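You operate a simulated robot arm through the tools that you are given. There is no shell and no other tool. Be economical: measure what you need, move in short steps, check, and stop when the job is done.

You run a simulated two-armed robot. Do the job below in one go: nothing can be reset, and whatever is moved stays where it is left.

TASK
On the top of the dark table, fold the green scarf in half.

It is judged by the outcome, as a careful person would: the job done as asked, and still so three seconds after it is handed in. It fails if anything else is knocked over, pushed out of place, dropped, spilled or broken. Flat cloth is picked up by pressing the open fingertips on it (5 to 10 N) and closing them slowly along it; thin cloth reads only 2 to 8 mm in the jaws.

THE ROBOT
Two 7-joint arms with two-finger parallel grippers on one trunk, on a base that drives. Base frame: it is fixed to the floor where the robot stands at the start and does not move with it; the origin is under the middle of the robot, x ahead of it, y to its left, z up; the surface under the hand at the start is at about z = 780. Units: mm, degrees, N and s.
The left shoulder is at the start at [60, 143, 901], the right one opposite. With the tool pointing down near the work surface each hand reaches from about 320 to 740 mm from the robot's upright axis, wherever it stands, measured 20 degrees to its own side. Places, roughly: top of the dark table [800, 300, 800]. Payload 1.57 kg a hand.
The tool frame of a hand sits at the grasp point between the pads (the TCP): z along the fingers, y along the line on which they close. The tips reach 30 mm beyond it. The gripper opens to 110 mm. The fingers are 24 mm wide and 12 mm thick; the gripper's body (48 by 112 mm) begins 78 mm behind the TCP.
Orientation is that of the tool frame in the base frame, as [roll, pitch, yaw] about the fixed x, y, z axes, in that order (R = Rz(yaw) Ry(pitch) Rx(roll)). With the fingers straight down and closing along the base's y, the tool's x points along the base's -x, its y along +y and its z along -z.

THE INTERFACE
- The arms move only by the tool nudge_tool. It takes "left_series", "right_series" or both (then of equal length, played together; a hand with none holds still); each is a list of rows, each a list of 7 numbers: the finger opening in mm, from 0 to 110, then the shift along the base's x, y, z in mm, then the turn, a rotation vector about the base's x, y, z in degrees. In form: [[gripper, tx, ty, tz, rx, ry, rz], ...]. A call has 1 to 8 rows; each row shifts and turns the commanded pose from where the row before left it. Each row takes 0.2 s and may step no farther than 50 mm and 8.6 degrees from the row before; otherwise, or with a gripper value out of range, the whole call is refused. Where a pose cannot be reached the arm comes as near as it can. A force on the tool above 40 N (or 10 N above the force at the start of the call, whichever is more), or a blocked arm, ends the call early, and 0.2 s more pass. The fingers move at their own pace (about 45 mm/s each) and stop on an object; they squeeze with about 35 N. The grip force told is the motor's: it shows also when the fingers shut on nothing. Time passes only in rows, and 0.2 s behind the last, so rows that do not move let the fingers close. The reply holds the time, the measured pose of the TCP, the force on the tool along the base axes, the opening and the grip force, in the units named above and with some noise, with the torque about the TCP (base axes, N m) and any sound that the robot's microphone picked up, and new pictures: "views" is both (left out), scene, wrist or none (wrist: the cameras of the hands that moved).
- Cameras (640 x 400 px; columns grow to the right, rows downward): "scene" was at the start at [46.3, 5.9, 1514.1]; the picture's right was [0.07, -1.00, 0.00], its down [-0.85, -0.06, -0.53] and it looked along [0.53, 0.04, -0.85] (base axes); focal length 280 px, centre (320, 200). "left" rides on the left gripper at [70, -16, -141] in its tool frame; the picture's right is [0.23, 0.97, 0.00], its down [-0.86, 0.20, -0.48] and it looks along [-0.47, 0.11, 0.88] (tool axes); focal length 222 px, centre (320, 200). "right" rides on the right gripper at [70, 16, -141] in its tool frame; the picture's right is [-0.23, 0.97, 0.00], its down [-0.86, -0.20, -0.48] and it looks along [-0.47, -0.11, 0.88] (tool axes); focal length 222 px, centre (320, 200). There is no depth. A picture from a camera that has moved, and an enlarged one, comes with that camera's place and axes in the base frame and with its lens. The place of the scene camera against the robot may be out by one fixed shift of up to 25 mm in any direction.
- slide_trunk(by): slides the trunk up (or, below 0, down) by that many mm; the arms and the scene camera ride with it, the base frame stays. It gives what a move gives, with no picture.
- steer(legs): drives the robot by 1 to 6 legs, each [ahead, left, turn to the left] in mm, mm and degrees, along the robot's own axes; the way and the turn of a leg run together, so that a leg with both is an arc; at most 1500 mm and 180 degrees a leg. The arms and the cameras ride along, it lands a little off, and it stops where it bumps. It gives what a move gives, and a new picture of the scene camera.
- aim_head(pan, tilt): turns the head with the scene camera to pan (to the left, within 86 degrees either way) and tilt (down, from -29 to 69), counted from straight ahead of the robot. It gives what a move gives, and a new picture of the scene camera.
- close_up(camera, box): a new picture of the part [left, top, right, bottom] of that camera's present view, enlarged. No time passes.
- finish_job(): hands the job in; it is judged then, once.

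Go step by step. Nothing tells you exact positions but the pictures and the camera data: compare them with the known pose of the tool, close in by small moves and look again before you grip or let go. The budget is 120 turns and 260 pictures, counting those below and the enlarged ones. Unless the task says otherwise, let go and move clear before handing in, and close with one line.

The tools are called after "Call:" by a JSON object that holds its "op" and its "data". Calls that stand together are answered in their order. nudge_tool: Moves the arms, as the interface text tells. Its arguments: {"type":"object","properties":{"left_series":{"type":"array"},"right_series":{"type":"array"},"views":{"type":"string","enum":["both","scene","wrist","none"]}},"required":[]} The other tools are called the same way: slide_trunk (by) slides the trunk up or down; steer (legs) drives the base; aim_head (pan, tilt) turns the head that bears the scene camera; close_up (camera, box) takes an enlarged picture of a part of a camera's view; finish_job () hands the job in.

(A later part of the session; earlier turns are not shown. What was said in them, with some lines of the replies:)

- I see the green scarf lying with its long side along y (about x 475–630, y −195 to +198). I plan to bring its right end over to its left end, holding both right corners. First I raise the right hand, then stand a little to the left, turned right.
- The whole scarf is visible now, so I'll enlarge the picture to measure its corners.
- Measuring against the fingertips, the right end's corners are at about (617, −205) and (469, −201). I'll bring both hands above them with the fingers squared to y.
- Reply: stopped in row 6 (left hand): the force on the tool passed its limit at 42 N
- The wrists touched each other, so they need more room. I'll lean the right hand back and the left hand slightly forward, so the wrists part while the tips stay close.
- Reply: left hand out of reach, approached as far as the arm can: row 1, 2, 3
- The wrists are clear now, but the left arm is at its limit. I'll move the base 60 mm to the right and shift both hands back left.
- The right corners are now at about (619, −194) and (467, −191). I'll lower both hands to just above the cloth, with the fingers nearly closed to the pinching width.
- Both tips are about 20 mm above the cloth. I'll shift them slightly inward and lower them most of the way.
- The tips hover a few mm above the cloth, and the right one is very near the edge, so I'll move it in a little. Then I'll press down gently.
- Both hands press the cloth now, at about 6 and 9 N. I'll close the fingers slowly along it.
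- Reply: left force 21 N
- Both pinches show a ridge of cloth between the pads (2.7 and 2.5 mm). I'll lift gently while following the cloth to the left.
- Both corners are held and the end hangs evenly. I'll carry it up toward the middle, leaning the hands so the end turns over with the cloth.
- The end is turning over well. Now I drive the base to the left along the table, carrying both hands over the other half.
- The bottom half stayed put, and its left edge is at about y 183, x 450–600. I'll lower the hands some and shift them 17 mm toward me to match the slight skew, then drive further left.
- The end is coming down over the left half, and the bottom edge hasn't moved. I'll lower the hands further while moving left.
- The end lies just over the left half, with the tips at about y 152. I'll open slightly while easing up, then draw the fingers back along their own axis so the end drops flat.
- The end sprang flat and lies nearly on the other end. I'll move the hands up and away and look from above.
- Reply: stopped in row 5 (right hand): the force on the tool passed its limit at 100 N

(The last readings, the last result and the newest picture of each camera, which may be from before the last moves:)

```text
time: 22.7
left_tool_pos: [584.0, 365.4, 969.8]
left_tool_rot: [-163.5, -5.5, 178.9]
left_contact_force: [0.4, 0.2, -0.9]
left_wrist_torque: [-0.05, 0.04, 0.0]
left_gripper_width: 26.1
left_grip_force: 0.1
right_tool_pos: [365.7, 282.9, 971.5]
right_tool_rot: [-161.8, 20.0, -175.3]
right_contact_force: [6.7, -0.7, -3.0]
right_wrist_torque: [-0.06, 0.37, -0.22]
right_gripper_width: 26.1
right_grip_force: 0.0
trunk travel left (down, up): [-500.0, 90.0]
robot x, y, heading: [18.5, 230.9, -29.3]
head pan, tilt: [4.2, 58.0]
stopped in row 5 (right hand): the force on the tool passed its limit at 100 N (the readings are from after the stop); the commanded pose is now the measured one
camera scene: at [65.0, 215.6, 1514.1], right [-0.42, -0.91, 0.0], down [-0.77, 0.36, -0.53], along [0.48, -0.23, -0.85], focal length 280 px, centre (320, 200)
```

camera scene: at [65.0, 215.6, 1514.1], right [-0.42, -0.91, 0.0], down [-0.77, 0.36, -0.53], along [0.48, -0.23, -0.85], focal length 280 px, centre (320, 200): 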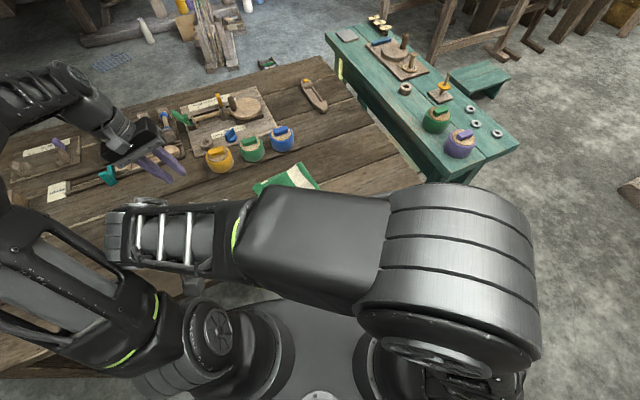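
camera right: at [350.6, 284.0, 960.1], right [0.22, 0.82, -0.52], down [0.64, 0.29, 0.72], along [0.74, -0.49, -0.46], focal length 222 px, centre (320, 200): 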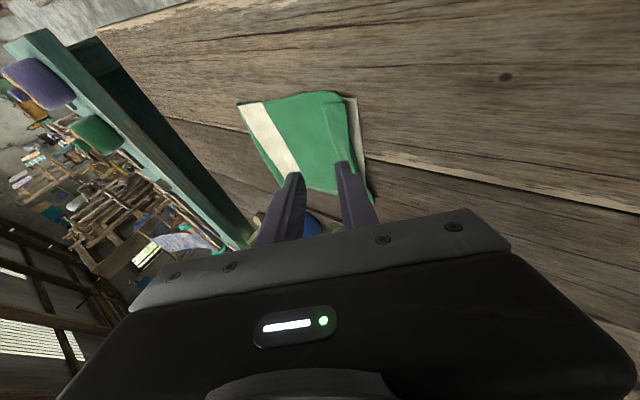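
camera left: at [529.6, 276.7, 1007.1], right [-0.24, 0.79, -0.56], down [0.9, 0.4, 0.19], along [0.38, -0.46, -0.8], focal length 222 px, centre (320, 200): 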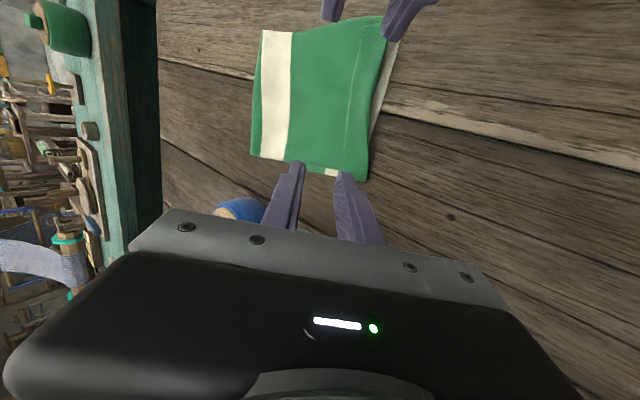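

The right hand touched the robot's own arm and stopped. I'll bring it forward and up, then back to the right, well above the scarf.

Call:
{"op": "nudge_tool", "data": {"right_series": [[26, 25, -10, 20, 0, 0, 0], [26, 20, -30, 20, 0, 0, 0], [26, 0, -45, 10, 0, 0, 0], [26, 0, -48, 0, 0, 0, 0], [26, 0, -48, 0, 0, 0, 0], [26, 0, -48, 0, 0, 0, 0], [26, 0, -48, 0, 0, 0, 0], [26, -10, -40, 0, 0, 0, 0]], "views": "scene"}}

Call:
{"op": "close_up", "data": {"camera": "scene", "box": [220, 120, 380, 220]}}

```text
time: 24.5
left_tool_pos: [584.5, 364.6, 970.8]
left_tool_rot: [-163.5, -5.4, 178.8]
left_contact_force: [-0.4, 0.0, 0.2]
left_wrist_torque: [0.0, 0.0, -0.03]
left_gripper_width: 26.0
left_grip_force: 0.1
right_tool_pos: [397.1, -32.3, 1019.7]
right_tool_rot: [-161.9, 20.0, -175.1]
right_contact_force: [-0.5, -0.3, -0.3]
right_wrist_torque: [0.03, 0.02, 0.0]
right_gripper_width: 26.0
right_grip_force: 0.0
trunk travel left (down, up): [-500.0, 90.0]
robot x, y, heading: [20.6, 230.2, -29.2]
head pan, tilt: [4.2, 58.0]
camera scene: at [63.9, 214.7, 1514.1], right [-0.42, -0.91, 0.0], down [-0.77, 0.36, -0.53], along [0.48, -0.22, -0.85], focal length 280 px, centre (320, 200)
```

scene: 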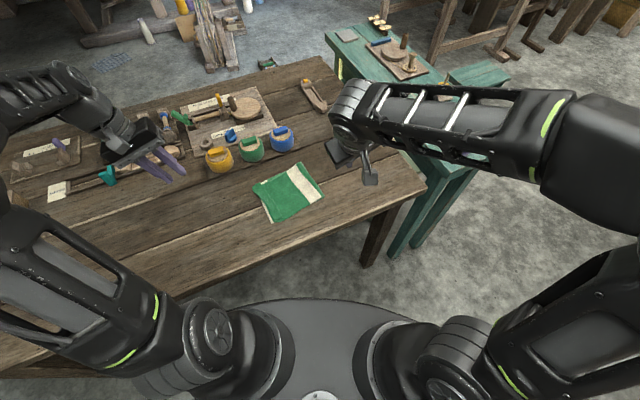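

```text
4.00 times, centred on (300, 170) of scene
camera zoom: at [63.9, 214.7, 1514.1], right [-0.42, -0.91, 0.0], down [-0.77, 0.36, -0.53], along [0.48, -0.22, -0.85], focal length 1118 px, centre (400, 320)
```

zoom: 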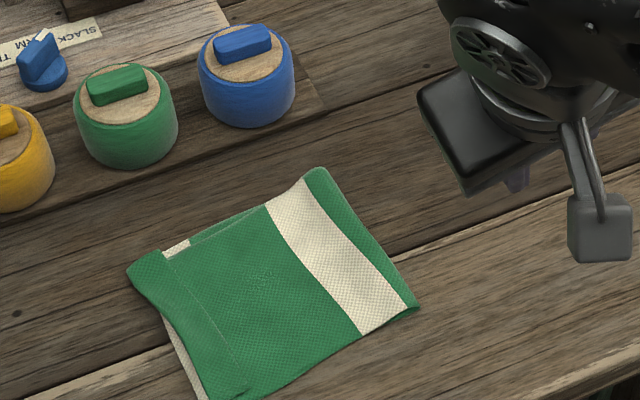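

The scarf is folded end to end, with a slight skew at the left. I'll take a closer look at how the layers line up.

Call:
{"op": "close_up", "data": {"camera": "scene", "box": [240, 155, 336, 230]}}

Call:
{"op": "close_up", "data": {"camera": "left", "box": [0, 0, 400, 250]}}

```text
5.33 times, centred on (288, 192) of scene
camera zoom: at [63.9, 214.7, 1514.1], right [-0.42, -0.91, 0.0], down [-0.77, 0.36, -0.53], along [0.48, -0.22, -0.85], focal length 1491 px, centre (491, 240)
```

zoom: 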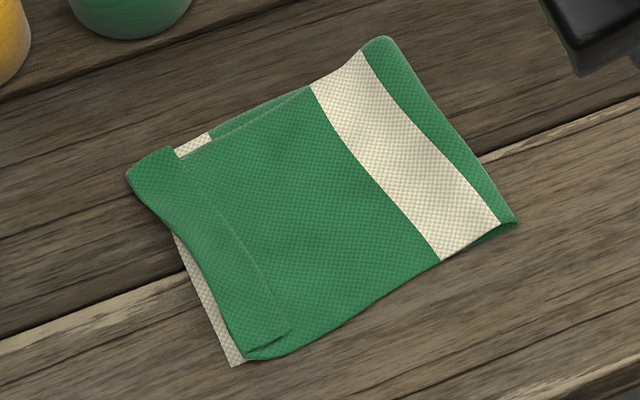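

```text
1.60 times, centred on (200, 125) of left
camera zoom: at [528.2, 389.7, 1115.6], right [-0.23, 0.94, -0.25], down [0.89, 0.31, 0.32], along [0.38, -0.15, -0.91], focal length 355 px, centre (512, 320)
```

zoom: 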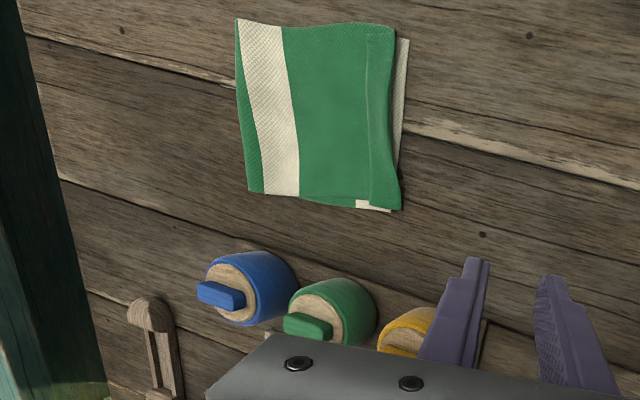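

The right end lies on the left end to within about 10 mm and the fold is flat. Both hands are open and clear and nothing else has moved, so I'm handing the job in.

Call:
{"op": "finish_job", "data": {}}

```text
The job is handed in.
```

The green scarf is folded in half, end to end, on the dark table; the ends line up to within about 10 mm, with a faint crease where the fingers pinched the cloth.
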